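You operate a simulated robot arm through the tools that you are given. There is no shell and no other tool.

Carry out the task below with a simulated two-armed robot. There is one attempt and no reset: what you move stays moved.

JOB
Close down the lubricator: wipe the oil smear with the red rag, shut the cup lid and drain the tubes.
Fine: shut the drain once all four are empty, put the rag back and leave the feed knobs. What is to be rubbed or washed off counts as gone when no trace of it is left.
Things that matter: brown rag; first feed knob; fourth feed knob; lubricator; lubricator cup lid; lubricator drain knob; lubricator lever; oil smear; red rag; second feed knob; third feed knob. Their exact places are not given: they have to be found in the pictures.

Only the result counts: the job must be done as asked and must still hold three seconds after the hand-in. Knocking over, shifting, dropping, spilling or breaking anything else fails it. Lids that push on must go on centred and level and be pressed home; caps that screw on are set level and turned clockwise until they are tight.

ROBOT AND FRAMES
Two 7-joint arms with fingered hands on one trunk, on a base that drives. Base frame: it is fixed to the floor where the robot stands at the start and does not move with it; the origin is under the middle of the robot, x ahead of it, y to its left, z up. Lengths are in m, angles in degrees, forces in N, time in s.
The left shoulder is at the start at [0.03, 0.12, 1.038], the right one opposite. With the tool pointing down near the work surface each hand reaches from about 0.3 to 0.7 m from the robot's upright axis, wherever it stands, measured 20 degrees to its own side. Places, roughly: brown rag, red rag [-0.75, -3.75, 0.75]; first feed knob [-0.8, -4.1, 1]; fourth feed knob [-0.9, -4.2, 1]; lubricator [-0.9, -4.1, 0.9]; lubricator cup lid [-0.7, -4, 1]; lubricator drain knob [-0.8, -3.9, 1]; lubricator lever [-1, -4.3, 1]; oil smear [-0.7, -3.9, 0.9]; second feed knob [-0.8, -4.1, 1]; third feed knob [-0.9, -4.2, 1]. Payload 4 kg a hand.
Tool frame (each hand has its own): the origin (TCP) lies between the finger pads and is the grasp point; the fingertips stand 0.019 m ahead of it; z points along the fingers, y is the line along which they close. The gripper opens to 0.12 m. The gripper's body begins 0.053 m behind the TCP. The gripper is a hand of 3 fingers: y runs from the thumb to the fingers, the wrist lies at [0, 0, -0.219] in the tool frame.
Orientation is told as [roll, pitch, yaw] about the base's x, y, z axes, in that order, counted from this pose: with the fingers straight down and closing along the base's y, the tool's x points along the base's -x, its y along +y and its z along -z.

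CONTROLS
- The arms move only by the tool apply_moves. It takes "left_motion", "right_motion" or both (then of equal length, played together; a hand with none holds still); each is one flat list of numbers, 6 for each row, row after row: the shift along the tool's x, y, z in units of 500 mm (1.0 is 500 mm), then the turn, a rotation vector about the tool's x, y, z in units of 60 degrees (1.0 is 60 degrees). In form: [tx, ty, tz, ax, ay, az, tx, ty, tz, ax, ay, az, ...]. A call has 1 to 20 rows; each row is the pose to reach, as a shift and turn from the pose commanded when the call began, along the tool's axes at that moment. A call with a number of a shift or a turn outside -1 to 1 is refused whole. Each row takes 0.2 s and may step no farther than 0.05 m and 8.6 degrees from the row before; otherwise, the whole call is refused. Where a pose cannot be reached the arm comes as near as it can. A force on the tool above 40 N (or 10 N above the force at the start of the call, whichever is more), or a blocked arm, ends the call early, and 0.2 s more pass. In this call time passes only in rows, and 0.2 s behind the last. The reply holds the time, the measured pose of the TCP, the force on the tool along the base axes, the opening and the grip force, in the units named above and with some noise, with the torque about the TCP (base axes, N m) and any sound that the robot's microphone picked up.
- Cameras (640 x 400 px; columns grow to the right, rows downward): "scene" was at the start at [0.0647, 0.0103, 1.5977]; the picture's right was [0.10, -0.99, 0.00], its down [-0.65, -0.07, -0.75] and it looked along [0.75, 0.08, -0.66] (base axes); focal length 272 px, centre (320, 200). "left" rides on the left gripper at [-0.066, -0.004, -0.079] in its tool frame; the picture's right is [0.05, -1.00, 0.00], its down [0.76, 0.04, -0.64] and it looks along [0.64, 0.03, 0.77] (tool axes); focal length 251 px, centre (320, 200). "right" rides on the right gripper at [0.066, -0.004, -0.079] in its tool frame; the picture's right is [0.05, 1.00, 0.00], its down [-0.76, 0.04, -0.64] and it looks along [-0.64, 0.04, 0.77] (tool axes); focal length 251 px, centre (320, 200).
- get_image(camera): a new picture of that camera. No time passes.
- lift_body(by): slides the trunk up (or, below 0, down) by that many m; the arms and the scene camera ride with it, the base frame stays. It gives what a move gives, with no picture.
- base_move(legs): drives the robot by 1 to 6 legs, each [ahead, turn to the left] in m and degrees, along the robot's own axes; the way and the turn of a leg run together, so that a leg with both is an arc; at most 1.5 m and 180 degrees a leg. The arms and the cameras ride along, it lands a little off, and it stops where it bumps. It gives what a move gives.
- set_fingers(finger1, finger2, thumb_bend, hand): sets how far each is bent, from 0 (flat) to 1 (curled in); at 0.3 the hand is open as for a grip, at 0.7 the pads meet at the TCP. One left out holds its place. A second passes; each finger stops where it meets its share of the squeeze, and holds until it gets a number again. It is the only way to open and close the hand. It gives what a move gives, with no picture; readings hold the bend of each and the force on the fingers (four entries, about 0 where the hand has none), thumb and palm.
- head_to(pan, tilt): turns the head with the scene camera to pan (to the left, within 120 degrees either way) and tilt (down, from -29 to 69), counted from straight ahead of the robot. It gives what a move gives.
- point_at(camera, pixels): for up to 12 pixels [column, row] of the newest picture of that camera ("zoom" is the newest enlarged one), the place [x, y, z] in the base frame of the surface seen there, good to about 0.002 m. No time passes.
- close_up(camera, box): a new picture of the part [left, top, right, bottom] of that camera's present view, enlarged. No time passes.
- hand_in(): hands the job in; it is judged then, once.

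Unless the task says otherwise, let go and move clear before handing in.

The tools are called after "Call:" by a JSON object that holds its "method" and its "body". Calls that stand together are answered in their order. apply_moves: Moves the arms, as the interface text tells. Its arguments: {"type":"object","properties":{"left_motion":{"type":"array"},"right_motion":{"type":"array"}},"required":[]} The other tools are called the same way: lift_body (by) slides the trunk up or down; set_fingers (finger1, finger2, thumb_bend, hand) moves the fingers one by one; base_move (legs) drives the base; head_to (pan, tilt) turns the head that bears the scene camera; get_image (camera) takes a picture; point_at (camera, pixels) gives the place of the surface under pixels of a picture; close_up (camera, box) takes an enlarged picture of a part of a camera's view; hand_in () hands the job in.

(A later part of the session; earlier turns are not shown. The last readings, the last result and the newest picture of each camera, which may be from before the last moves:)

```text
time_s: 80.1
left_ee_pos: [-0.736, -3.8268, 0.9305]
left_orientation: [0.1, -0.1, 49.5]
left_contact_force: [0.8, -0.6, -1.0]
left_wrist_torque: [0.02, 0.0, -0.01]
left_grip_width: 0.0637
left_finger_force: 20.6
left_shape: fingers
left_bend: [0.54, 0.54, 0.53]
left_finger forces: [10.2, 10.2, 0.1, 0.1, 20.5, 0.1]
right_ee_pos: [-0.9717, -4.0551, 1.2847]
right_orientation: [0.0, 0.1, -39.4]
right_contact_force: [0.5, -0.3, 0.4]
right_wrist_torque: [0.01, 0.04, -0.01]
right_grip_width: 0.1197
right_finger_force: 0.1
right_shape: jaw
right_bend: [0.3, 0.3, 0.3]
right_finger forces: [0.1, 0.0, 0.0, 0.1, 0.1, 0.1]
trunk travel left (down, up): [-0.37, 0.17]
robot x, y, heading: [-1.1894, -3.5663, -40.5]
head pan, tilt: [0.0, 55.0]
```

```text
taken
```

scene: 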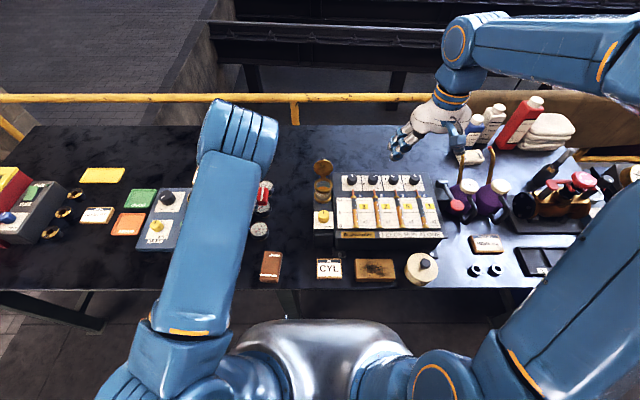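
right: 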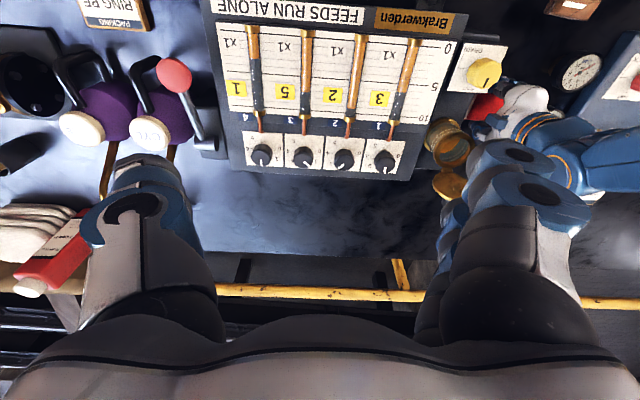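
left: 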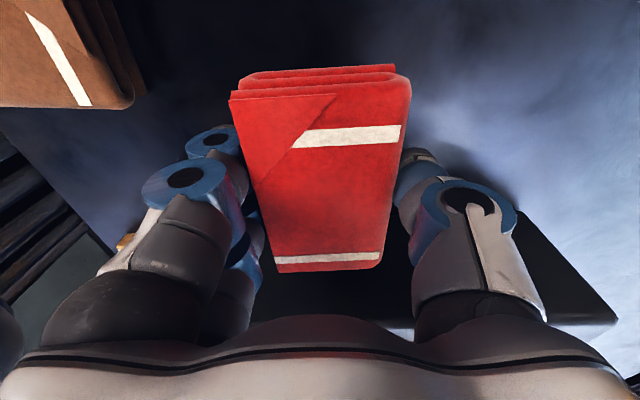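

With the hand back in the pose where the smear showed at (395-485, 62-150), that area now shows only bare table. I'll make one light confirming pass with smaller travel.

Call:
{"method": "apply_moves", "body": {"left_motion": [0, 0, 0.05, 0, 0, 0, 0, 0, 0.08, 0, 0, 0, 0, 0, 0.087, 0, 0, 0, 0, -0.04, 0.087, 0, 0, 0, 0, -0.08, 0.087, 0, 0, 0, 0, -0.12, 0.087, 0, 0, 0, 0, -0.16, 0.087, 0, 0, 0, 0, -0.2, 0.087, 0, 0, 0, 0, -0.16, 0.087, 0, 0, 0, 0, -0.12, 0.087, 0, 0, 0, 0, -0.08, 0.087, 0, 0, 0, 0, -0.04, 0.087, 0, 0, 0, 0, 0, 0.087, 0, 0, 0]}}

```text
time_s: 82.9
left_ee_pos: [-0.738, -3.8249, 0.8898]
left_orientation: [0.0, -0.1, 49.6]
left_contact_force: [0.0, 0.3, -0.7]
left_wrist_torque: [0.02, -0.02, 0.0]
left_grip_width: 0.0641
left_finger_force: 19.8
left_shape: fingers
left_bend: [0.54, 0.54, 0.53]
left_finger forces: [10.4, 9.8, 0.1, 0.1, 20.4, 0.0]
right_ee_pos: [-0.9734, -4.0549, 1.2846]
right_orientation: [0.0, 0.0, -39.3]
right_contact_force: [-0.4, 0.5, 0.9]
right_wrist_torque: [0.0, -0.01, -0.04]
right_grip_width: 0.12
right_finger_force: 0.2
right_shape: jaw
right_bend: [0.3, 0.3, 0.3]
right_finger forces: [0.0, 0.1, 0.0, 0.1, 0.0, 0.0]
trunk travel left (down, up): [-0.37, 0.17]
robot x, y, heading: [-1.1881, -3.5684, -40.4]
head pan, tilt: [0.0, 55.0]
```

The pass ended at z 0.890 with no contact force, so the rag was barely touching. I'll repeat it 4 mm lower.

Call:
{"method": "apply_moves", "body": {"left_motion": [0, 0, 0.008, 0, 0, 0, 0, -0.04, 0.008, 0, 0, 0, 0, -0.08, 0.008, 0, 0, 0, 0, -0.12, 0.008, 0, 0, 0, 0, -0.16, 0.008, 0, 0, 0, 0, -0.2, 0.008, 0, 0, 0, -0.02, -0.2, 0.008, 0, 0, 0, -0.02, -0.16, 0.008, 0, 0, 0, -0.02, -0.12, 0.008, 0, 0, 0, -0.02, -0.08, 0.008, 0, 0, 0, -0.02, -0.04, 0.008, 0, 0, 0, -0.02, 0, 0.008, 0, 0, 0, 0.02, 0, 0.008, 0, 0, 0, 0.02, -0.04, 0.008, 0, 0, 0, 0.02, -0.08, 0.008, 0, 0, 0, 0.02, -0.12, 0.008, 0, 0, 0]}}

```text
time_s: 86.3
left_ee_pos: [-0.6998, -3.8696, 0.886]
left_orientation: [0.0, 0.0, 49.5]
left_contact_force: [-8.4, 6.3, 22.6]
left_wrist_torque: [-0.36, -0.33, -0.06]
left_grip_width: 0.0637
left_finger_force: 31.9
left_shape: fingers
left_bend: [0.53, 0.52, 0.56]
left_finger forces: [14.3, 14.6, 0.1, 0.0, 35.6, 0.0]
right_ee_pos: [-0.9759, -4.053, 1.2856]
right_orientation: [0.0, -0.1, -39.4]
right_contact_force: [0.4, -0.5, 0.0]
right_wrist_torque: [0.0, 0.01, 0.02]
right_grip_width: 0.12
right_finger_force: 0.1
right_shape: jaw
right_bend: [0.3, 0.3, 0.3]
right_finger forces: [0.0, 0.0, 0.0, 0.0, 0.0, 0.0]
trunk travel left (down, up): [-0.37, 0.17]
robot x, y, heading: [-1.1933, -3.5678, -40.3]
head pan, tilt: [0.0, 55.0]
```

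That pass ran in full contact at about 22 N. I'll lift the rag, move it aside and inspect the spot again.

Call:
{"method": "apply_moves", "body": {"left_motion": [0, 0, -0.06, 0, 0, 0, 0, 0, -0.14, 0, 0, 0, 0, 0, -0.22, 0, 0, 0, 0, 0, -0.26, 0, 0, 0, -0.08, 0.05, -0.26, 0, 0, 0, -0.16, 0.1, -0.26, 0, 0, 0, -0.2, 0.15, -0.26, 0, 0, 0]}}

Call:
{"method": "close_up", "body": {"camera": "scene", "box": [262, 190, 326, 230]}}

Call:
{"method": "get_image", "body": {"camera": "left"}}

```text
time_s: 87.9
left_ee_pos: [-0.6903, -3.7479, 1.014]
left_orientation: [0.1, -0.1, 49.5]
left_contact_force: [1.1, 0.6, -0.4]
left_wrist_torque: [-0.02, -0.03, 0.02]
left_grip_width: 0.0636
left_finger_force: 21.2
left_shape: fingers
left_bend: [0.53, 0.53, 0.54]
left_finger forces: [10.4, 10.7, 0.0, 0.0, 20.9, 0.1]
right_ee_pos: [-0.9721, -4.0538, 1.284]
right_orientation: [0.0, 0.0, -39.4]
right_contact_force: [-0.4, 0.4, 0.1]
right_wrist_torque: [-0.02, -0.03, 0.0]
right_grip_width: 0.1199
right_finger_force: 0.0
right_shape: jaw
right_bend: [0.3, 0.3, 0.3]
right_finger forces: [0.1, 0.0, 0.1, 0.1, 0.0, 0.0]
trunk travel left (down, up): [-0.37, 0.17]
robot x, y, heading: [-1.1891, -3.5663, -40.4]
head pan, tilt: [0.0, 55.0]
```

```text
10.00 times, centred on (294, 210) of scene
```

zoom: 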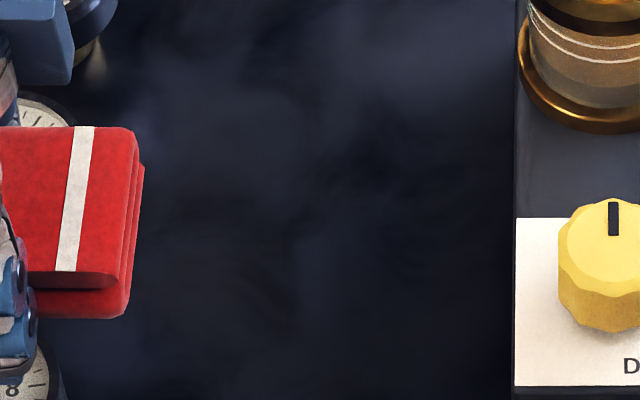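

```text
taken
```

left: 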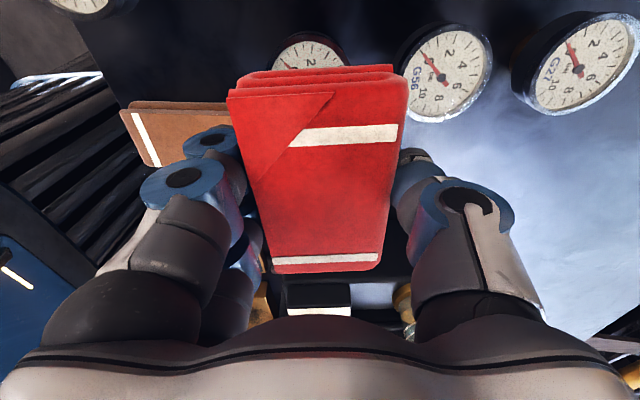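

The table is clean there. I'll turn the rag back and carry it over its old place at (-0.860,-3.762).

Call:
{"method": "apply_moves", "body": {"left_motion": [0.0344, 0.0343, 0, 0, 0, 0.1417, 0.0689, 0.0686, 0, 0, 0, 0.2834, 0.1033, 0.1029, 0, 0, 0, 0.4251, 0.1377, 0.1371, 0, 0, 0, 0.5668, 0.1721, 0.1714, 0, 0, 0, 0.7085, 0.2066, 0.2057, 0, 0, 0, 0.8502, 0.241, 0.24, 0, 0, 0, 0.9919]}}

```text
time_s: 89.5
left_ee_pos: [-0.8611, -3.7612, 1.0139]
left_orientation: [0.1, 0.0, -10.1]
left_contact_force: [-0.5, -0.6, -0.7]
left_wrist_torque: [0.0, -0.01, 0.03]
left_grip_width: 0.0635
left_finger_force: 20.8
left_shape: fingers
left_bend: [0.53, 0.53, 0.54]
left_finger forces: [10.3, 10.5, 0.0, 0.0, 20.9, 0.1]
right_ee_pos: [-0.9738, -4.0551, 1.2854]
right_orientation: [0.0, -0.1, -39.4]
right_contact_force: [0.3, -0.3, 0.0]
right_wrist_torque: [-0.02, -0.05, -0.02]
right_grip_width: 0.12
right_finger_force: 0.0
right_shape: jaw
right_bend: [0.3, 0.3, 0.3]
right_finger forces: [0.1, 0.1, 0.1, 0.0, 0.1, 0.0]
trunk travel left (down, up): [-0.37, 0.17]
robot x, y, heading: [-1.1835, -3.5673, -40.5]
head pan, tilt: [0.0, 55.0]
```

It's at the right place with yaw -10°. I'll turn the last 34° and lower to z 0.93 to check the lineup beside the neighbours.

Call:
{"method": "apply_moves", "body": {"left_motion": [0, -0.002, 0, 0, 0, 0.1413, 0, -0.004, 0, 0, 0, 0.2825, 0, -0.006, 0, 0, 0, 0.4238, 0, -0.006, 0, 0, 0, 0.565, 0, -0.006, 0.08, 0, 0, 0.565, 0, -0.006, 0.16, 0, 0, 0.565]}}

Call:
{"method": "get_image", "body": {"camera": "left"}}

Call:
{"method": "close_up", "body": {"camera": "scene", "box": [240, 210, 350, 300]}}

```text
time_s: 90.9
left_ee_pos: [-0.8595, -3.7642, 0.9332]
left_orientation: [0.0, 0.0, -43.9]
left_contact_force: [0.0, 0.4, 0.5]
left_wrist_torque: [0.0, -0.01, 0.01]
left_grip_width: 0.0637
left_finger_force: 20.4
left_shape: fingers
left_bend: [0.53, 0.53, 0.54]
left_finger forces: [10.3, 10.5, 0.0, 0.0, 20.8, 0.0]
right_ee_pos: [-0.9724, -4.0556, 1.2834]
right_orientation: [-0.1, 0.1, -39.4]
right_contact_force: [0.2, 0.2, -0.5]
right_wrist_torque: [0.01, 0.04, -0.03]
right_grip_width: 0.12
right_finger_force: 0.0
right_shape: jaw
right_bend: [0.3, 0.3, 0.3]
right_finger forces: [0.0, 0.1, 0.0, 0.0, 0.0, 0.0]
trunk travel left (down, up): [-0.37, 0.17]
robot x, y, heading: [-1.1871, -3.5666, -40.4]
head pan, tilt: [0.0, 55.0]
```

```text
taken
```

left: 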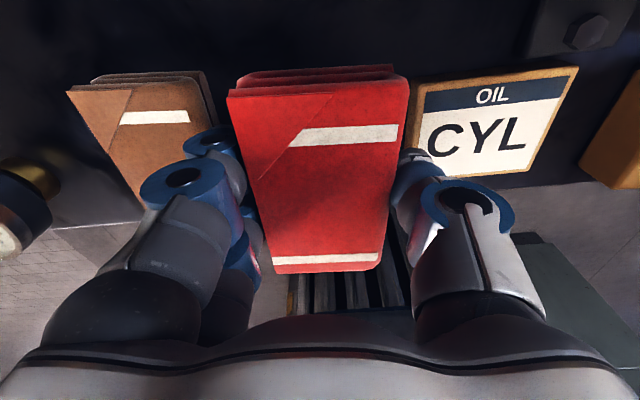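

```text
4.44 times, centred on (295, 255) of scene
```

zoom: 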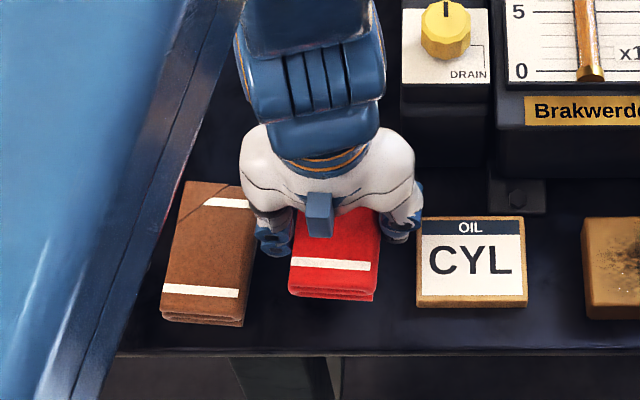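

The rag hangs in line between the brown rag and the CYL block. I'll lower it to the table.

Call:
{"method": "apply_moves", "body": {"left_motion": [0, 0, 0.05, 0, 0, 0, 0, 0, 0.08, 0, 0, 0, 0, 0, 0.088, 0, 0, 0]}}

```text
time_s: 91.7
left_ee_pos: [-0.8595, -3.7644, 0.8903]
left_orientation: [-0.1, 0.0, -43.9]
left_contact_force: [0.3, -0.6, -0.8]
left_wrist_torque: [0.01, -0.02, 0.03]
left_grip_width: 0.0637
left_finger_force: 20.7
left_shape: fingers
left_bend: [0.53, 0.53, 0.54]
left_finger forces: [10.4, 10.5, 0.1, 0.1, 20.9, 0.1]
right_ee_pos: [-0.973, -4.0556, 1.2838]
right_orientation: [0.0, 0.0, -39.5]
right_contact_force: [-0.5, 0.0, 0.0]
right_wrist_torque: [0.01, 0.01, 0.0]
right_grip_width: 0.12
right_finger_force: 0.1
right_shape: jaw
right_bend: [0.3, 0.3, 0.3]
right_finger forces: [0.0, 0.0, 0.1, 0.0, 0.0, 0.1]
trunk travel left (down, up): [-0.37, 0.17]
robot x, y, heading: [-1.1849, -3.5684, -40.6]
head pan, tilt: [0.0, 55.0]
```

No contact force yet at z 0.890, so I'll go down in 1 mm steps until the rag rests on the table.

Call:
{"method": "apply_moves", "body": {"left_motion": [0, 0, 0.002, 0, 0, 0, 0, 0, 0.004, 0, 0, 0, 0, 0, 0.006, 0, 0, 0]}}

```text
time_s: 92.5
left_ee_pos: [-0.861, -3.764, 0.8878]
left_orientation: [0.1, 0.0, -44.0]
left_contact_force: [0.5, 0.6, 0.3]
left_wrist_torque: [0.0, -0.03, 0.0]
left_grip_width: 0.0633
left_finger_force: 20.9
left_shape: fingers
left_bend: [0.53, 0.53, 0.54]
left_finger forces: [10.5, 10.6, 0.1, 0.0, 20.8, 0.0]
right_ee_pos: [-0.9738, -4.0545, 1.2844]
right_orientation: [0.1, 0.0, -39.3]
right_contact_force: [-0.9, -0.3, -0.3]
right_wrist_torque: [0.02, -0.01, -0.02]
right_grip_width: 0.12
right_finger_force: 0.1
right_shape: jaw
right_bend: [0.3, 0.3, 0.3]
right_finger forces: [0.1, 0.0, 0.1, 0.0, 0.0, 0.1]
trunk travel left (down, up): [-0.37, 0.17]
robot x, y, heading: [-1.1866, -3.5686, -40.4]
head pan, tilt: [0.0, 55.0]
```

Call:
{"method": "apply_moves", "body": {"left_motion": [0, 0, 0.002, 0, 0, 0, 0, 0, 0.004, 0, 0, 0]}}

```text
time_s: 93.1
left_ee_pos: [-0.8601, -3.7655, 0.8866]
left_orientation: [-0.1, -0.2, -43.9]
left_contact_force: [1.8, 1.6, 21.7]
left_wrist_torque: [-0.41, 0.47, -0.05]
left_grip_width: 0.0633
left_finger_force: 26.9
left_shape: fingers
left_bend: [0.53, 0.53, 0.54]
left_finger forces: [12.2, 12.8, 0.1, 0.1, 29.5, 0.0]
right_ee_pos: [-0.9735, -4.0557, 1.2849]
right_orientation: [0.0, 0.0, -39.3]
right_contact_force: [1.1, -0.2, 1.3]
right_wrist_torque: [0.01, -0.01, 0.01]
right_grip_width: 0.1202
right_finger_force: 0.2
right_shape: jaw
right_bend: [0.3, 0.3, 0.3]
right_finger forces: [0.0, 0.0, 0.1, 0.0, 0.1, 0.0]
trunk travel left (down, up): [-0.37, 0.17]
robot x, y, heading: [-1.1875, -3.569, -40.5]
head pan, tilt: [0.0, 55.0]
```

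The rag is now on the table (21.7 N up). I'll ease off 1 mm, open the fingers slightly and lift away straight up.

Call:
{"method": "apply_moves", "body": {"left_motion": [0, 0, -0.002, 0, 0, 0]}}

Call:
{"method": "set_fingers", "body": {"hand": "left", "finger1": 0.48, "finger2": 0.48, "thumb_bend": 0.49}}

Call:
{"method": "get_image", "body": {"camera": "left"}}

```text
time_s: 93.5
left_ee_pos: [-0.8604, -3.7655, 0.8859]
left_orientation: [0.0, -0.1, -43.9]
left_contact_force: [1.5, -1.7, 13.1]
left_wrist_torque: [-0.26, 0.23, 0.08]
left_grip_width: 0.0636
left_finger_force: 23.8
left_shape: fingers
left_bend: [0.53, 0.53, 0.54]
left_finger forces: [11.8, 11.9, 0.0, 0.0, 23.3, 0.0]
right_ee_pos: [-0.9734, -4.0544, 1.2841]
right_orientation: [-0.1, 0.0, -39.4]
right_contact_force: [1.2, 0.1, 0.6]
right_wrist_torque: [0.04, -0.02, -0.01]
right_grip_width: 0.1199
right_finger_force: 0.1
right_shape: jaw
right_bend: [0.3, 0.3, 0.3]
right_finger forces: [0.0, 0.0, 0.0, 0.1, 0.0, 0.2]
trunk travel left (down, up): [-0.37, 0.17]
robot x, y, heading: [-1.1876, -3.5698, -40.3]
head pan, tilt: [0.0, 55.0]
```

```text
time_s: 94.5
left_ee_pos: [-0.8595, -3.7635, 0.886]
left_orientation: [0.2, 0.0, -43.8]
left_contact_force: [2.7, 0.8, 6.5]
left_wrist_torque: [0.02, -0.06, 0.03]
left_grip_width: 0.0692
left_finger_force: 4.6
left_shape: fingers
left_bend: [0.49, 0.48, 0.5]
left_finger forces: [3.5, 0.6, 0.0, 0.0, 4.8, 0.1]
right_ee_pos: [-0.974, -4.0553, 1.2856]
right_orientation: [0.0, 0.0, -39.4]
right_contact_force: [0.2, 0.0, -0.4]
right_wrist_torque: [-0.01, -0.01, 0.01]
right_grip_width: 0.1202
right_finger_force: 0.0
right_shape: jaw
right_bend: [0.3, 0.3, 0.3]
right_finger forces: [0.0, 0.1, 0.0, 0.0, 0.0, 0.0]
trunk travel left (down, up): [-0.37, 0.17]
robot x, y, heading: [-1.1857, -3.5705, -40.4]
head pan, tilt: [0.0, 55.0]
```

```text
taken
```

left: 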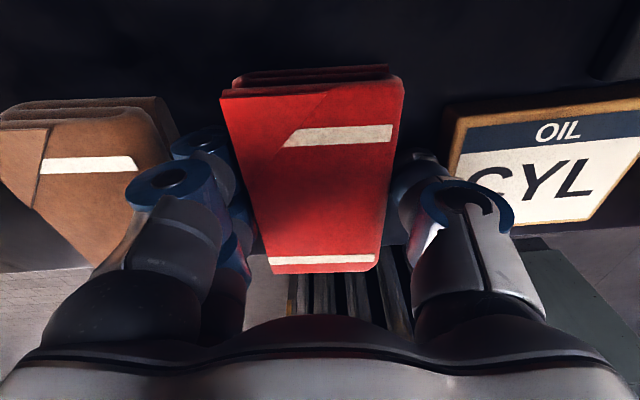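

The fingers still touch the rag lightly (about 4.6 N), so I'll open a bit more before lifting.

Call:
{"method": "set_fingers", "body": {"hand": "left", "finger1": 0.45, "finger2": 0.45, "thumb_bend": 0.47}}

Call:
{"method": "apply_moves", "body": {"left_motion": [0, 0, -0.02, 0, 0, 0, 0, 0, -0.06, 0, 0, 0, 0, 0, -0.13, 0, 0, 0, 0, 0, -0.22, 0, 0, 0, 0, 0, -0.31, 0, 0, 0]}}

Call:
{"method": "get_image", "body": {"camera": "left"}}

Call:
{"method": "close_up", "body": {"camera": "scene", "box": [240, 210, 350, 300]}}

```text
time_s: 95.5
left_ee_pos: [-0.8595, -3.7629, 0.8869]
left_orientation: [0.0, 0.1, -44.0]
left_contact_force: [3.3, 4.1, 3.2]
left_wrist_torque: [-0.05, 0.03, 0.0]
left_grip_width: 0.076
left_finger_force: 3.9
left_shape: fingers
left_bend: [0.45, 0.45, 0.5]
left_finger forces: [0.1, 0.1, 0.0, 0.0, 6.9, 0.0]
right_ee_pos: [-0.9728, -4.0549, 1.2853]
right_orientation: [0.0, 0.0, -39.4]
right_contact_force: [0.5, 0.4, 1.0]
right_wrist_torque: [0.03, -0.01, 0.01]
right_grip_width: 0.1201
right_finger_force: 0.0
right_shape: jaw
right_bend: [0.3, 0.3, 0.3]
right_finger forces: [0.1, 0.1, 0.1, 0.0, 0.0, 0.0]
trunk travel left (down, up): [-0.37, 0.17]
robot x, y, heading: [-1.1875, -3.5716, -40.2]
head pan, tilt: [0.0, 55.0]
```

```text
time_s: 96.7
left_ee_pos: [-0.8602, -3.7621, 1.0411]
left_orientation: [0.0, 0.1, -43.7]
left_contact_force: [-0.3, 0.1, -0.6]
left_wrist_torque: [-0.02, -0.01, 0.0]
left_grip_width: 0.0805
left_finger_force: 0.0
left_shape: fingers
left_bend: [0.45, 0.45, 0.47]
left_finger forces: [0.1, 0.1, 0.0, 0.0, 0.0, 0.0]
right_ee_pos: [-0.9742, -4.0543, 1.2862]
right_orientation: [0.0, 0.0, -39.4]
right_contact_force: [0.6, 0.0, 0.0]
right_wrist_torque: [-0.01, 0.02, 0.0]
right_grip_width: 0.1199
right_finger_force: 0.0
right_shape: jaw
right_bend: [0.3, 0.3, 0.3]
right_finger forces: [0.1, 0.1, 0.0, 0.1, 0.1, 0.0]
trunk travel left (down, up): [-0.37, 0.17]
robot x, y, heading: [-1.1913, -3.5693, -40.4]
head pan, tilt: [0.0, 55.0]
```

```text
taken
```

left: 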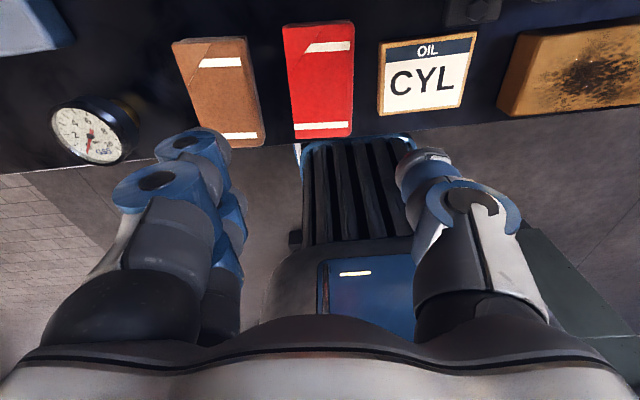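

```text
4.44 times, centred on (295, 255) of scene
```

zoom: 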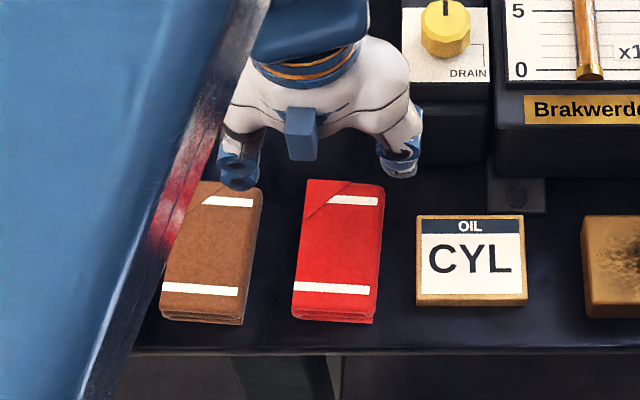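

The rag is back and released. But the thumb read 6.9 N while opening, so it may have touched the CYL block. I'll check the positions of the rag and the block against the earlier values.

Call:
{"method": "point_at", "body": {"camera": "left", "pixels": [[288, 30], [348, 26], [346, 118], [298, 122], [384, 50], [383, 105], [472, 38], [248, 46], [258, 128], [456, 100], [384, 44], [462, 98]]}}

Call:
{"method": "close_up", "body": {"camera": "scene", "box": [290, 230, 350, 290]}}

Call:
{"method": "point_at", "body": {"camera": "zoom", "pixels": [[385, 185], [385, 340], [545, 185], [550, 340], [200, 100], [320, 110], [300, 370], [175, 365], [465, 265]]}}

```text
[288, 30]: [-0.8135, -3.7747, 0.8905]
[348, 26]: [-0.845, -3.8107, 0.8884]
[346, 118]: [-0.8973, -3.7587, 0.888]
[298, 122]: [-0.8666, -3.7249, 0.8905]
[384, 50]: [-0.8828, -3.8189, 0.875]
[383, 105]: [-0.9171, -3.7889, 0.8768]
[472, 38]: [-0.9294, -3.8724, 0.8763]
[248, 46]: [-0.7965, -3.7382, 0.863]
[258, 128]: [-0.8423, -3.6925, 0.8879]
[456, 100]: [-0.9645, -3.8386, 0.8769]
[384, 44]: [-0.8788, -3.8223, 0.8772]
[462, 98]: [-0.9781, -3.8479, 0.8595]
```

```text
6.67 times, centred on (320, 260) of scene
```

zoom: 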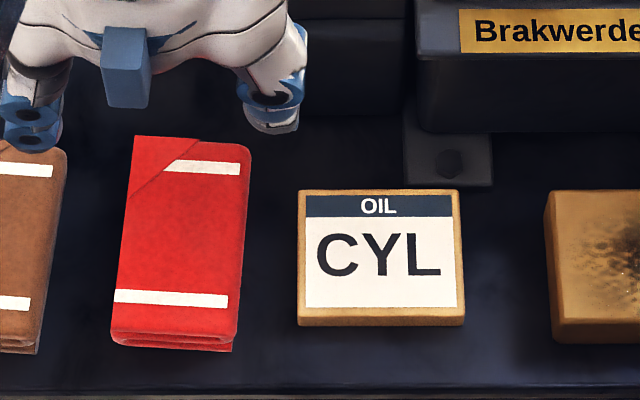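

```text
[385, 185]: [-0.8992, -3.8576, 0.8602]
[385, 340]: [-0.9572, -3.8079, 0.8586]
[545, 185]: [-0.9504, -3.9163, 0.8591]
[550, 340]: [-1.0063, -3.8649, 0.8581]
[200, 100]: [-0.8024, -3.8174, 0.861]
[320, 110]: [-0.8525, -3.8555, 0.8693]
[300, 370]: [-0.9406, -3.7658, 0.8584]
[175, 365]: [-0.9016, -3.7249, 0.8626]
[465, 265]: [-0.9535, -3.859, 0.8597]
```

The block and rags are where they were, to within 2-3 mm. Next is the cup lid, so I'll zoom in on the cup and measure lid, hinge and rim.

Call:
{"method": "close_up", "body": {"camera": "scene", "box": [300, 150, 348, 210]}}

Call:
{"method": "point_at", "body": {"camera": "zoom", "pixels": [[333, 70], [325, 100], [320, 140], [345, 70], [320, 45], [320, 120], [300, 200], [360, 200], [330, 230], [330, 180], [260, 200], [380, 240]]}}

Call:
{"method": "get_image", "body": {"camera": "right"}}

```text
6.67 times, centred on (324, 180) of scene
```

zoom: 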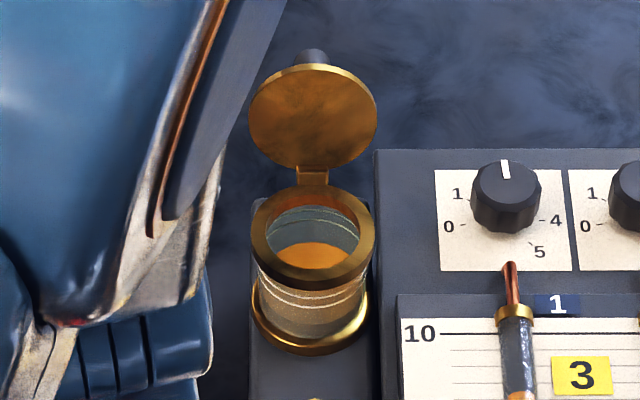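

```text
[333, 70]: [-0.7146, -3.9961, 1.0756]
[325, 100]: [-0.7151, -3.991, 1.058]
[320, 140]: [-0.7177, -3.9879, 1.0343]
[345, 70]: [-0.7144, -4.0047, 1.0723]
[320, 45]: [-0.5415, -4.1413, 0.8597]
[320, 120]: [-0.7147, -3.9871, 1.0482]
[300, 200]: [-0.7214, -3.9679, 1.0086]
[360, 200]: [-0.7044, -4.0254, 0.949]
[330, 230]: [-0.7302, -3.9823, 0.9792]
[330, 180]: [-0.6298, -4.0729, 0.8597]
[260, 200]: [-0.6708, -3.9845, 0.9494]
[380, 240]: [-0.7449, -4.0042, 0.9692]
```

```text
taken
```

right: 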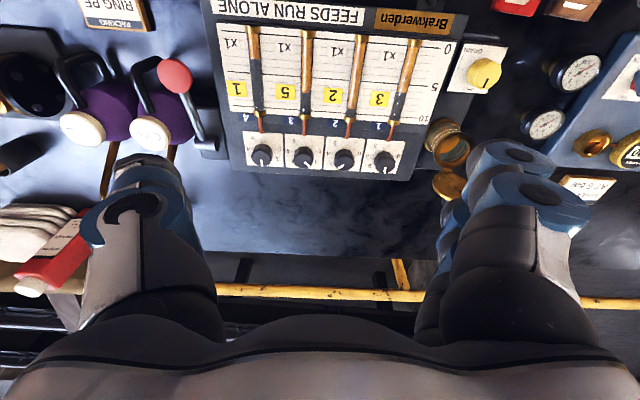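

The lid stands about 10° past vertical with its hinge near u=0.307, z=1.012, and it has a knob on its outer side. I plan to pull it forward from behind with the closed left fingertips, so first I'll raise and turn the left hand, close the fingers and move the right hand out of the way.

Call:
{"method": "apply_moves", "body": {"left_motion": [0, 0, -0.09, 0, 0, 0, 0, 0, -0.18, 0, 0, 0, 0, 0, -0.27, 0, 0, 0, -0.0414, -0.0066, -0.32, 0, 0, -0.1417, -0.0829, -0.0131, -0.32, 0, 0, -0.2834, -0.1243, -0.0197, -0.32, 0, 0, -0.4251, -0.1657, -0.0263, -0.32, 0, 0, -0.5668, -0.2071, -0.0329, -0.32, 0, 0, -0.7085, -0.2486, -0.0394, -0.32, 0, 0, -0.8502, -0.29, -0.046, -0.32, 0, 0, -0.9919], "right_motion": [0, -0.02, 0, 0, 0, 0, 0, -0.04, 0, 0, 0, 0, 0, -0.06, 0, 0, 0, 0, 0, -0.08, 0, 0, 0, 0, 0, -0.1, 0, 0, 0, 0, 0, -0.12, 0, 0, 0, 0, 0, -0.14, 0, 0, 0, 0, 0, -0.16, 0, 0, 0, 0, 0, -0.18, 0, 0, 0, 0, 0, -0.2, 0, 0, 0, 0]}}

Call:
{"method": "set_fingers", "body": {"hand": "left", "finger1": 0.68, "finger2": 0.68, "thumb_bend": 0.68}}

Call:
{"method": "get_image", "body": {"camera": "left"}}

Call:
{"method": "get_image", "body": {"camera": "scene"}}

```text
time_s: 98.9
left_ee_pos: [-0.7719, -3.8824, 1.2013]
left_orientation: [0.1, -0.1, 15.7]
left_contact_force: [0.8, 0.2, 0.4]
left_wrist_torque: [0.03, 0.01, 0.03]
left_grip_width: 0.0805
left_finger_force: 0.0
left_shape: fingers
left_bend: [0.45, 0.45, 0.47]
left_finger forces: [0.0, 0.0, 0.0, 0.0, 0.0, 0.0]
right_ee_pos: [-1.0366, -4.1335, 1.2842]
right_orientation: [0.0, 0.1, -39.4]
right_contact_force: [-0.2, -0.3, -0.8]
right_wrist_torque: [-0.04, -0.02, 0.0]
right_grip_width: 0.1202
right_finger_force: 0.1
right_shape: jaw
right_bend: [0.3, 0.3, 0.3]
right_finger forces: [0.0, 0.1, 0.0, 0.0, 0.1, 0.0]
trunk travel left (down, up): [-0.37, 0.17]
robot x, y, heading: [-1.1861, -3.5678, -40.3]
head pan, tilt: [0.0, 55.0]
```

```text
time_s: 99.9
left_ee_pos: [-0.7717, -3.8817, 1.2011]
left_orientation: [0.1, 0.0, 15.5]
left_contact_force: [0.4, -0.6, -0.2]
left_wrist_torque: [-0.02, -0.02, -0.04]
left_grip_width: 0.0157
left_finger_force: 0.0
left_shape: fingers
left_bend: [0.68, 0.68, 0.68]
left_finger forces: [0.0, 0.1, 0.1, 0.1, 0.1, 0.0]
right_ee_pos: [-1.0365, -4.1321, 1.2835]
right_orientation: [-0.1, 0.1, -39.3]
right_contact_force: [-0.6, -0.1, -0.5]
right_wrist_torque: [0.0, -0.01, 0.0]
right_grip_width: 0.1197
right_finger_force: 0.0
right_shape: jaw
right_bend: [0.3, 0.3, 0.3]
right_finger forces: [0.0, 0.1, 0.0, 0.0, 0.0, 0.0]
trunk travel left (down, up): [-0.37, 0.17]
robot x, y, heading: [-1.186, -3.5722, -40.4]
head pan, tilt: [0.0, 55.0]
```

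```text
taken
```

left: 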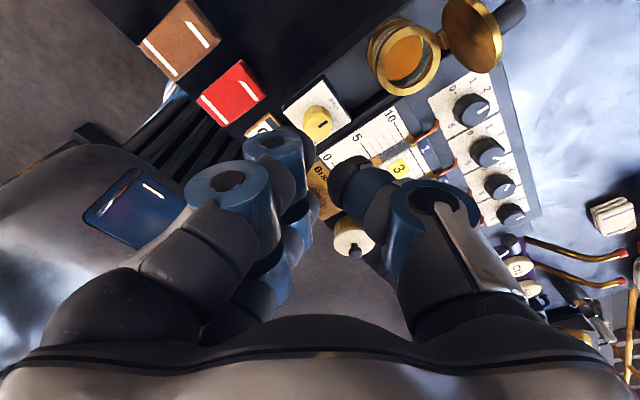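

```text
taken
```

scene: 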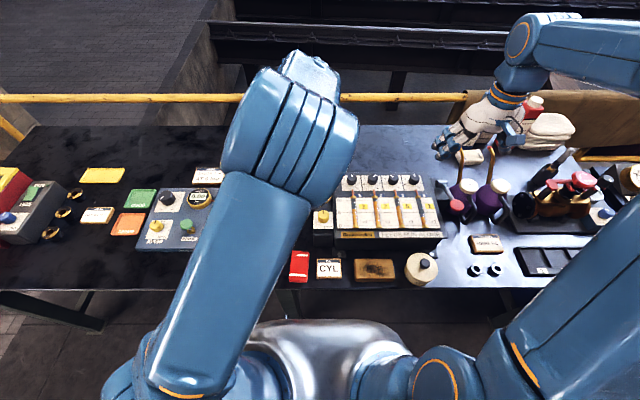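

The left camera now sees the open cup at (405,60) and the lid at (470,35) with its dark knob at (510,12). I'll enlarge this and measure the lid from this side.

Call:
{"method": "close_up", "body": {"camera": "left", "box": [350, 0, 550, 120]}}

Call:
{"method": "point_at", "body": {"camera": "left", "pixels": [[512, 12], [520, 5], [470, 35], [450, 12], [490, 65], [440, 40], [405, 25], [372, 55], [400, 90], [435, 75], [495, 40], [480, 5]]}}

```text
3.20 times, centred on (450, 60) of left
```

zoom: 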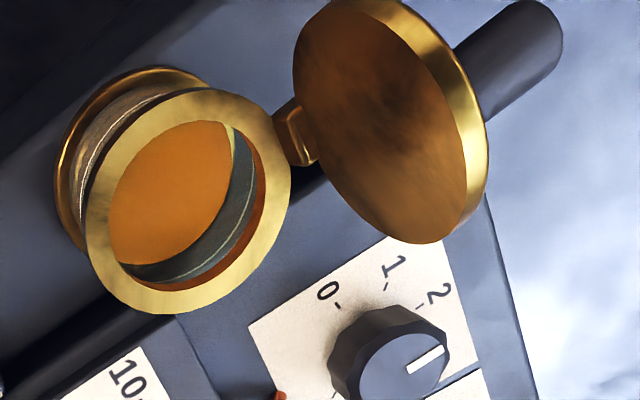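

```text
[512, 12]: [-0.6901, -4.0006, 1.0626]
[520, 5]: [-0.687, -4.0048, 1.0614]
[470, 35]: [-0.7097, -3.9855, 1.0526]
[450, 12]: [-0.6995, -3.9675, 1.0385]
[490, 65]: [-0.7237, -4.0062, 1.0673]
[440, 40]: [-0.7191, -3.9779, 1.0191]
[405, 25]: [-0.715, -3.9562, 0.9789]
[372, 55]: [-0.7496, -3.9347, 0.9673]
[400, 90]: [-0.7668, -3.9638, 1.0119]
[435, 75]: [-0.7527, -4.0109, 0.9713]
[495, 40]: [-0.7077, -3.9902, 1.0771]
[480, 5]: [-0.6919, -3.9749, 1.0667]
```

The left camera gives a clear profile: the lid disc, and a knob reaching back to about u=0.35 at z 1.06. A closed fist would hit the lid's top. Instead I'll straddle the lid with the open hand, thumb behind it, and pull it shut. First I'll raise the trunk for reach and turn the hand.

Call:
{"method": "lift_body", "body": {"by": 0.12}}

Call:
{"method": "set_fingers", "body": {"hand": "left", "finger1": 0.2, "finger2": 0.2, "thumb_bend": 0.3}}

Call:
{"method": "apply_moves", "body": {"left_motion": [-0.002, -0.041, 0.035, 0, 0, -0.1425, -0.004, -0.082, 0.07, 0, 0, -0.285, -0.006, -0.123, 0.105, 0, 0, -0.4275, -0.008, -0.164, 0.14, 0, 0, -0.57]}}

Call:
{"method": "get_image", "body": {"camera": "left"}}

Call:
{"method": "get_image", "body": {"camera": "scene"}}

```text
time_s: 101.4
left_ee_pos: [-0.7722, -3.8811, 1.3215]
left_orientation: [0.1, 0.0, 15.5]
left_contact_force: [0.3, 0.0, 0.7]
left_wrist_torque: [0.02, 0.0, -0.04]
left_grip_width: 0.0156
left_finger_force: 0.2
left_shape: fingers
left_bend: [0.68, 0.68, 0.68]
left_finger forces: [0.0, 0.0, 0.0, 0.0, 0.1, 0.0]
right_ee_pos: [-1.0378, -4.133, 1.403]
right_orientation: [-0.1, 0.2, -39.4]
right_contact_force: [-0.2, -0.8, -0.1]
right_wrist_torque: [0.04, -0.02, -0.02]
right_grip_width: 0.1201
right_finger_force: 0.0
right_shape: jaw
right_bend: [0.3, 0.3, 0.3]
right_finger forces: [0.1, 0.0, 0.0, 0.0, 0.0, 0.0]
trunk travel left (down, up): [-0.49, 0.05]
robot x, y, heading: [-1.1884, -3.5732, -40.4]
head pan, tilt: [0.0, 55.0]
```

```text
time_s: 102.4
left_ee_pos: [-0.7715, -3.881, 1.3219]
left_orientation: [0.1, 0.0, 15.7]
left_contact_force: [-0.1, 0.3, 1.1]
left_wrist_torque: [0.01, 0.0, 0.02]
left_grip_width: 0.1369
left_finger_force: 0.1
left_shape: fingers
left_bend: [0.2, 0.2, 0.3]
left_finger forces: [0.0, 0.0, 0.1, 0.0, 0.0, 0.0]
right_ee_pos: [-1.0365, -4.1326, 1.4043]
right_orientation: [0.0, -0.1, -39.4]
right_contact_force: [-0.9, -0.3, -0.1]
right_wrist_torque: [-0.02, -0.03, -0.04]
right_grip_width: 0.1198
right_finger_force: 0.0
right_shape: jaw
right_bend: [0.3, 0.3, 0.3]
right_finger forces: [0.0, 0.0, 0.0, 0.0, 0.0, 0.0]
trunk travel left (down, up): [-0.49, 0.05]
robot x, y, heading: [-1.1895, -3.5695, -40.5]
head pan, tilt: [0.0, 55.0]
```

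```text
time_s: 103.4
left_ee_pos: [-0.7463, -3.9627, 1.25]
left_orientation: [0.2, -0.2, 49.8]
left_contact_force: [-0.7, 0.1, 0.2]
left_wrist_torque: [0.03, 0.0, 0.0]
left_grip_width: 0.1367
left_finger_force: 0.0
left_shape: fingers
left_bend: [0.2, 0.2, 0.3]
left_finger forces: [0.0, 0.0, 0.0, 0.0, 0.0, 0.0]
right_ee_pos: [-1.0363, -4.1361, 1.4042]
right_orientation: [0.1, 0.1, -39.5]
right_contact_force: [-0.1, -0.6, -0.7]
right_wrist_torque: [0.0, -0.02, 0.01]
right_grip_width: 0.12
right_finger_force: 0.1
right_shape: jaw
right_bend: [0.3, 0.3, 0.3]
right_finger forces: [0.1, 0.1, 0.0, 0.1, 0.1, 0.1]
trunk travel left (down, up): [-0.49, 0.05]
robot x, y, heading: [-1.1892, -3.5691, -40.4]
head pan, tilt: [0.0, 55.0]
```

```text
taken
```

left: 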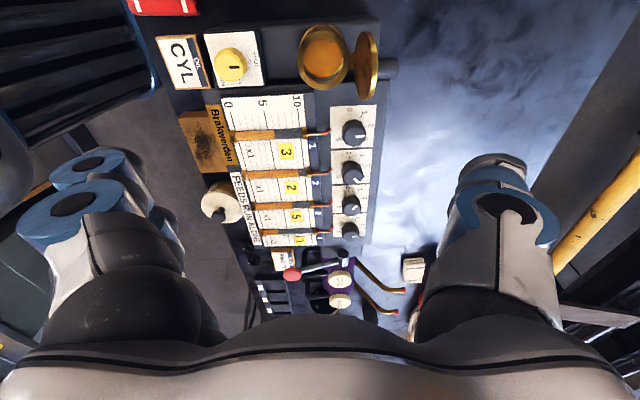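

```text
taken
```

scene: 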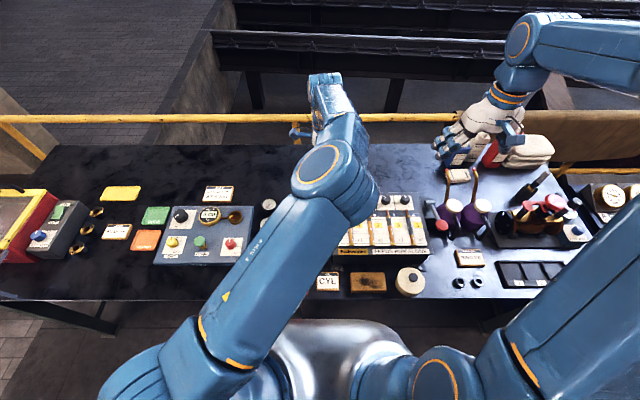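

In the side view the lid shows in profile at (365,65) with its knob at (388,70). The thumb (about column 460) still has to move beyond the knob's end, so I'll shift 0.032 m farther and come down to z 1.10.

Call:
{"method": "apply_moves", "body": {"left_motion": [-0.008, -0.032, 0, 0, 0, 0, -0.008, -0.064, 0, 0, 0, 0, -0.008, -0.064, 0.08, 0, 0, 0, -0.008, -0.064, 0.16, 0, 0, 0, -0.008, -0.064, 0.24, 0, 0, 0, -0.008, -0.064, 0.3, 0, 0, 0]}}

Call:
{"method": "get_image", "body": {"camera": "left"}}

```text
time_s: 104.8
left_ee_pos: [-0.752, -3.9681, 1.0996]
left_orientation: [-0.1, 0.0, 49.6]
left_contact_force: [-0.2, -0.4, 0.3]
left_wrist_torque: [0.01, -0.02, 0.04]
left_grip_width: 0.1374
left_finger_force: 0.0
left_shape: fingers
left_bend: [0.2, 0.2, 0.3]
left_finger forces: [0.0, 0.0, 0.0, 0.0, 0.0, 0.1]
left hand out of reach, approached as far as the arm can: row 2, 3, 4, 5, 6
right_ee_pos: [-1.0365, -4.134, 1.4042]
right_orientation: [0.1, 0.0, -39.4]
right_contact_force: [0.9, -0.5, 0.4]
right_wrist_torque: [-0.02, 0.01, -0.01]
right_grip_width: 0.12
right_finger_force: 0.0
right_shape: jaw
right_bend: [0.3, 0.3, 0.3]
right_finger forces: [0.1, 0.0, 0.1, 0.0, 0.1, 0.0]
trunk travel left (down, up): [-0.49, 0.05]
robot x, y, heading: [-1.1888, -3.5663, -40.5]
head pan, tilt: [0.0, 55.0]
```

```text
taken
```

left: 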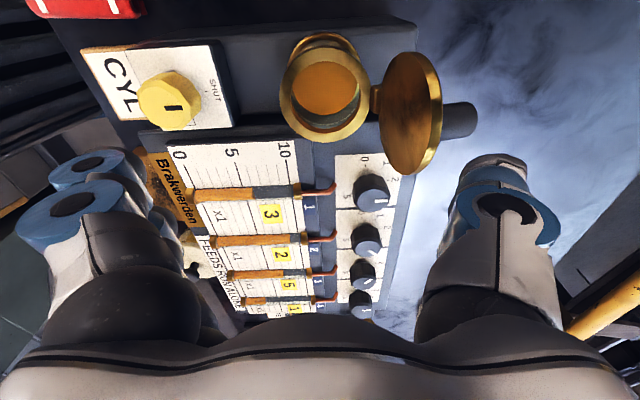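

Two useful things here. The drain panel has a SHUT label at (213,85), where the knob's mark points now, with DRAIN on its other side. The arm also stops at u=0.273. So I'll open the thumb wider to get it behind the knob and bring the commanded pose back into reach.

Call:
{"method": "apply_moves", "body": {"left_motion": [0, 0.032, 0, 0, 0, 0, 0, 0.06, 0, 0, 0, 0]}}

Call:
{"method": "set_fingers", "body": {"hand": "left", "thumb_bend": 0.06}}

Call:
{"method": "get_image", "body": {"camera": "left"}}

Call:
{"method": "close_up", "body": {"camera": "left", "box": [80, 30, 240, 150]}}

```text
time_s: 105.4
left_ee_pos: [-0.7718, -3.9447, 1.1003]
left_orientation: [0.0, 0.1, 49.8]
left_contact_force: [0.6, -0.3, 0.4]
left_wrist_torque: [-0.02, -0.01, -0.03]
left_grip_width: 0.1373
left_finger_force: 0.1
left_shape: fingers
left_bend: [0.2, 0.2, 0.3]
left_finger forces: [0.0, 0.0, 0.0, 0.1, 0.1, 0.0]
right_ee_pos: [-1.0357, -4.1315, 1.4066]
right_orientation: [-0.2, 0.1, -39.5]
right_contact_force: [-0.1, 0.7, 0.1]
right_wrist_torque: [-0.02, 0.07, 0.0]
right_grip_width: 0.1199
right_finger_force: 0.1
right_shape: jaw
right_bend: [0.3, 0.3, 0.3]
right_finger forces: [0.0, 0.0, 0.1, 0.0, 0.0, 0.1]
trunk travel left (down, up): [-0.49, 0.05]
robot x, y, heading: [-1.1892, -3.5662, -40.5]
head pan, tilt: [0.0, 55.0]
```

```text
time_s: 106.4
left_ee_pos: [-0.7746, -3.9451, 1.0998]
left_orientation: [0.1, 0.0, 49.8]
left_contact_force: [0.4, 0.1, -0.5]
left_wrist_torque: [-0.01, 0.02, 0.0]
left_grip_width: 0.1512
left_finger_force: 0.1
left_shape: fingers
left_bend: [0.2, 0.2, 0.06]
left_finger forces: [0.0, 0.0, 0.0, 0.0, 0.0, 0.0]
right_ee_pos: [-1.0379, -4.1316, 1.4033]
right_orientation: [-0.1, 0.0, -39.4]
right_contact_force: [0.1, 0.5, -0.2]
right_wrist_torque: [0.0, 0.01, 0.04]
right_grip_width: 0.1201
right_finger_force: 0.1
right_shape: jaw
right_bend: [0.3, 0.3, 0.3]
right_finger forces: [0.0, 0.0, 0.0, 0.1, 0.1, 0.0]
trunk travel left (down, up): [-0.49, 0.05]
robot x, y, heading: [-1.1905, -3.5689, -40.5]
head pan, tilt: [0.0, 55.0]
```

```text
taken
```

left: 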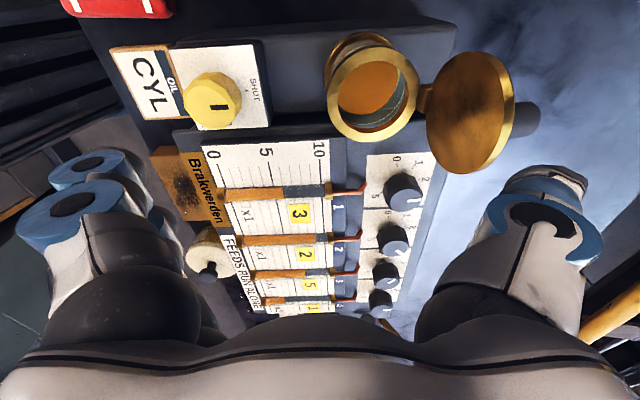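

```text
3.33 times, centred on (160, 90) of left
```

zoom: 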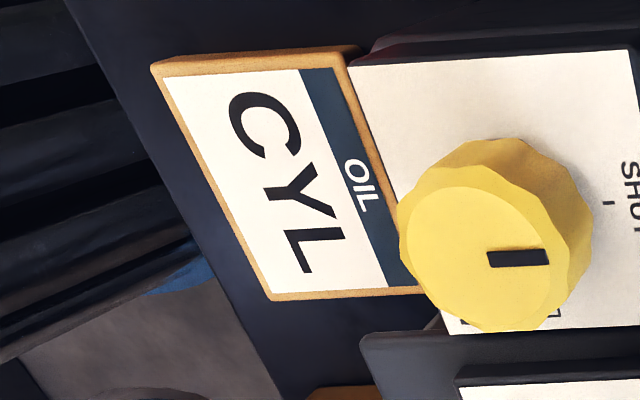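

The marker shows SHUT with a tick at 12 o'clock, and DRAIN's leader leaves at about 3 o'clock. The thumb still lacks about 0.02 m of reach behind the knob, so I'll raise the hand and drive 0.03 m closer.

Call:
{"method": "apply_moves", "body": {"left_motion": [0, 0, -0.06, 0, 0, 0, 0, 0, -0.12, 0, 0, 0]}}

Call:
{"method": "base_move", "body": {"legs": [[0.03, 0]]}}

Call:
{"method": "get_image", "body": {"camera": "left"}}

```text
time_s: 107.0
left_ee_pos: [-0.7733, -3.9455, 1.161]
left_orientation: [0.1, 0.1, 49.8]
left_contact_force: [-0.9, 0.5, -0.1]
left_wrist_torque: [-0.01, 0.01, -0.02]
left_grip_width: 0.1512
left_finger_force: 0.1
left_shape: fingers
left_bend: [0.2, 0.2, 0.06]
left_finger forces: [0.0, 0.0, 0.0, 0.1, 0.0, 0.0]
right_ee_pos: [-1.0366, -4.1318, 1.4037]
right_orientation: [0.1, 0.1, -39.4]
right_contact_force: [0.3, -0.1, 1.4]
right_wrist_torque: [-0.02, 0.02, 0.0]
right_grip_width: 0.1199
right_finger_force: 0.1
right_shape: jaw
right_bend: [0.3, 0.3, 0.3]
right_finger forces: [0.0, 0.0, 0.0, 0.0, 0.0, 0.0]
trunk travel left (down, up): [-0.49, 0.05]
robot x, y, heading: [-1.1872, -3.569, -40.3]
head pan, tilt: [0.0, 55.0]
```

```text
time_s: 107.9
left_ee_pos: [-0.7546, -3.9625, 1.1618]
left_orientation: [-0.2, -0.1, 49.8]
left_contact_force: [-0.1, 0.0, -0.1]
left_wrist_torque: [-0.03, -0.05, 0.02]
left_grip_width: 0.1512
left_finger_force: 0.0
left_shape: fingers
left_bend: [0.2, 0.2, 0.06]
left_finger forces: [0.1, 0.0, 0.1, 0.0, 0.1, 0.1]
right_ee_pos: [-1.0175, -4.1483, 1.4055]
right_orientation: [0.1, -0.2, -39.4]
right_contact_force: [-0.2, 0.2, 0.0]
right_wrist_torque: [0.0, -0.02, -0.01]
right_grip_width: 0.1201
right_finger_force: 0.0
right_shape: jaw
right_bend: [0.3, 0.3, 0.3]
right_finger forces: [0.1, 0.0, 0.0, 0.1, 0.0, 0.0]
trunk travel left (down, up): [-0.49, 0.05]
robot x, y, heading: [-1.1657, -3.5847, -40.4]
head pan, tilt: [0.0, 55.0]
```

```text
taken
```

left: 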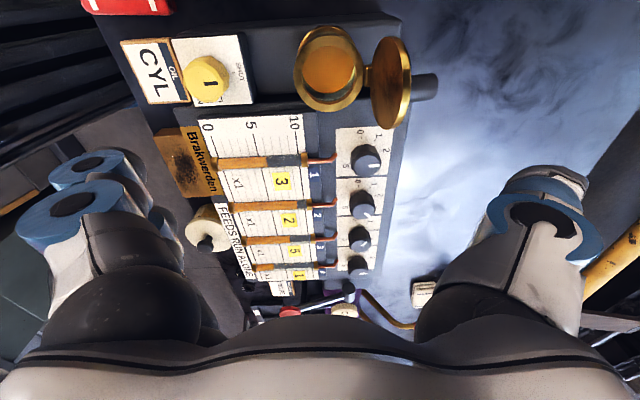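

I'm 0.026 m closer. I'll move the thumb out beyond the knob's end (TCP u about 0.295, centred on the lid at v 0.243) and come down to z 1.09 to check.

Call:
{"method": "apply_moves", "body": {"left_motion": [-0.01, -0.028, 0, 0, 0, 0, -0.02, -0.056, 0, 0, 0, 0, -0.02, -0.056, 0.07, 0, 0, 0, -0.02, -0.056, 0.14, 0, 0, 0]}}

Call:
{"method": "get_image", "body": {"camera": "left"}}

```text
time_s: 108.9
left_ee_pos: [-0.7233, -3.9739, 1.0907]
left_orientation: [0.0, 0.0, 49.8]
left_contact_force: [-0.6, 0.7, -0.4]
left_wrist_torque: [0.02, 0.03, -0.01]
left_grip_width: 0.151
left_finger_force: 0.0
left_shape: fingers
left_bend: [0.2, 0.2, 0.06]
left_finger forces: [0.1, 0.0, 0.0, 0.1, 0.0, 0.1]
right_ee_pos: [-1.0138, -4.1516, 1.4054]
right_orientation: [0.0, 0.0, -39.3]
right_contact_force: [0.5, 0.4, 0.1]
right_wrist_torque: [-0.01, -0.02, 0.0]
right_grip_width: 0.1197
right_finger_force: 0.1
right_shape: jaw
right_bend: [0.3, 0.3, 0.3]
right_finger forces: [0.0, 0.0, 0.0, 0.0, 0.0, 0.1]
trunk travel left (down, up): [-0.49, 0.05]
robot x, y, heading: [-1.1699, -3.5881, -40.3]
head pan, tilt: [0.0, 55.0]
```

```text
taken
```

left: 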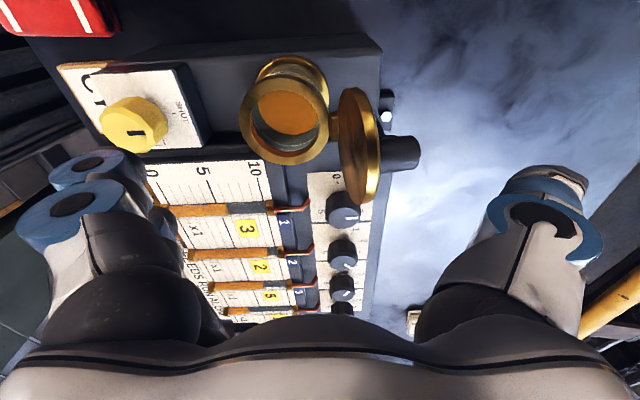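

The knob's end (420,152) is now clear of the thumb (inner edge about column 500), and the near fingers are well above the drain knob. I'll descend to z 1.055.

Call:
{"method": "apply_moves", "body": {"left_motion": [0, 0, 0.035, 0, 0, 0, 0, 0, 0.07, 0, 0, 0]}}

Call:
{"method": "get_image", "body": {"camera": "left"}}

Call:
{"method": "get_image", "body": {"camera": "scene"}}

```text
time_s: 109.5
left_ee_pos: [-0.7231, -3.9739, 1.0552]
left_orientation: [0.1, 0.0, 49.7]
left_contact_force: [-0.1, -0.2, 0.3]
left_wrist_torque: [-0.02, -0.01, -0.03]
left_grip_width: 0.1512
left_finger_force: 0.0
left_shape: fingers
left_bend: [0.2, 0.2, 0.06]
left_finger forces: [0.0, 0.0, 0.0, 0.0, 0.0, 0.1]
right_ee_pos: [-1.014, -4.1511, 1.4046]
right_orientation: [0.0, -0.1, -39.4]
right_contact_force: [0.4, 0.3, -0.2]
right_wrist_torque: [0.03, 0.0, 0.01]
right_grip_width: 0.1198
right_finger_force: 0.0
right_shape: jaw
right_bend: [0.3, 0.3, 0.3]
right_finger forces: [0.0, 0.1, 0.1, 0.0, 0.0, 0.0]
trunk travel left (down, up): [-0.49, 0.05]
robot x, y, heading: [-1.1665, -3.5891, -40.6]
head pan, tilt: [0.0, 55.0]
```

```text
taken
```

left: 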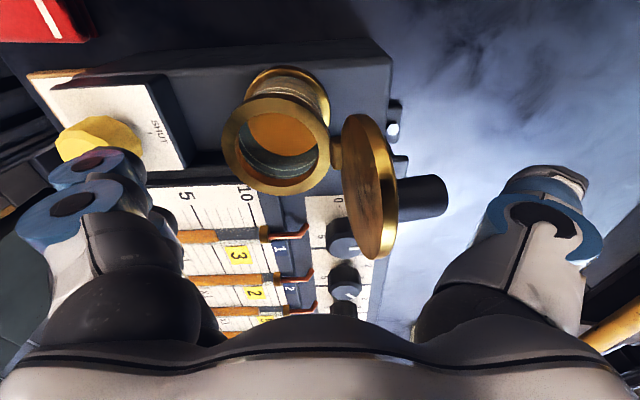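

```text
taken
```

scene: 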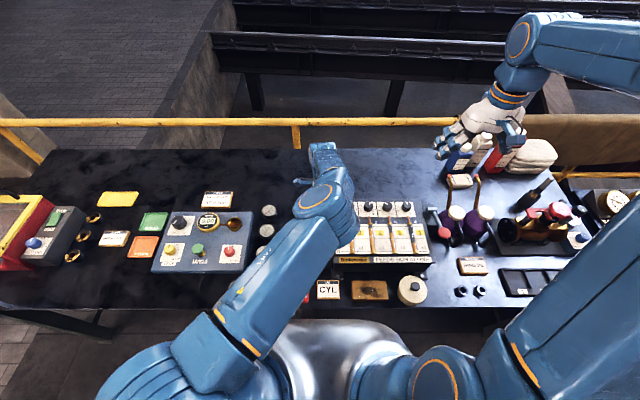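

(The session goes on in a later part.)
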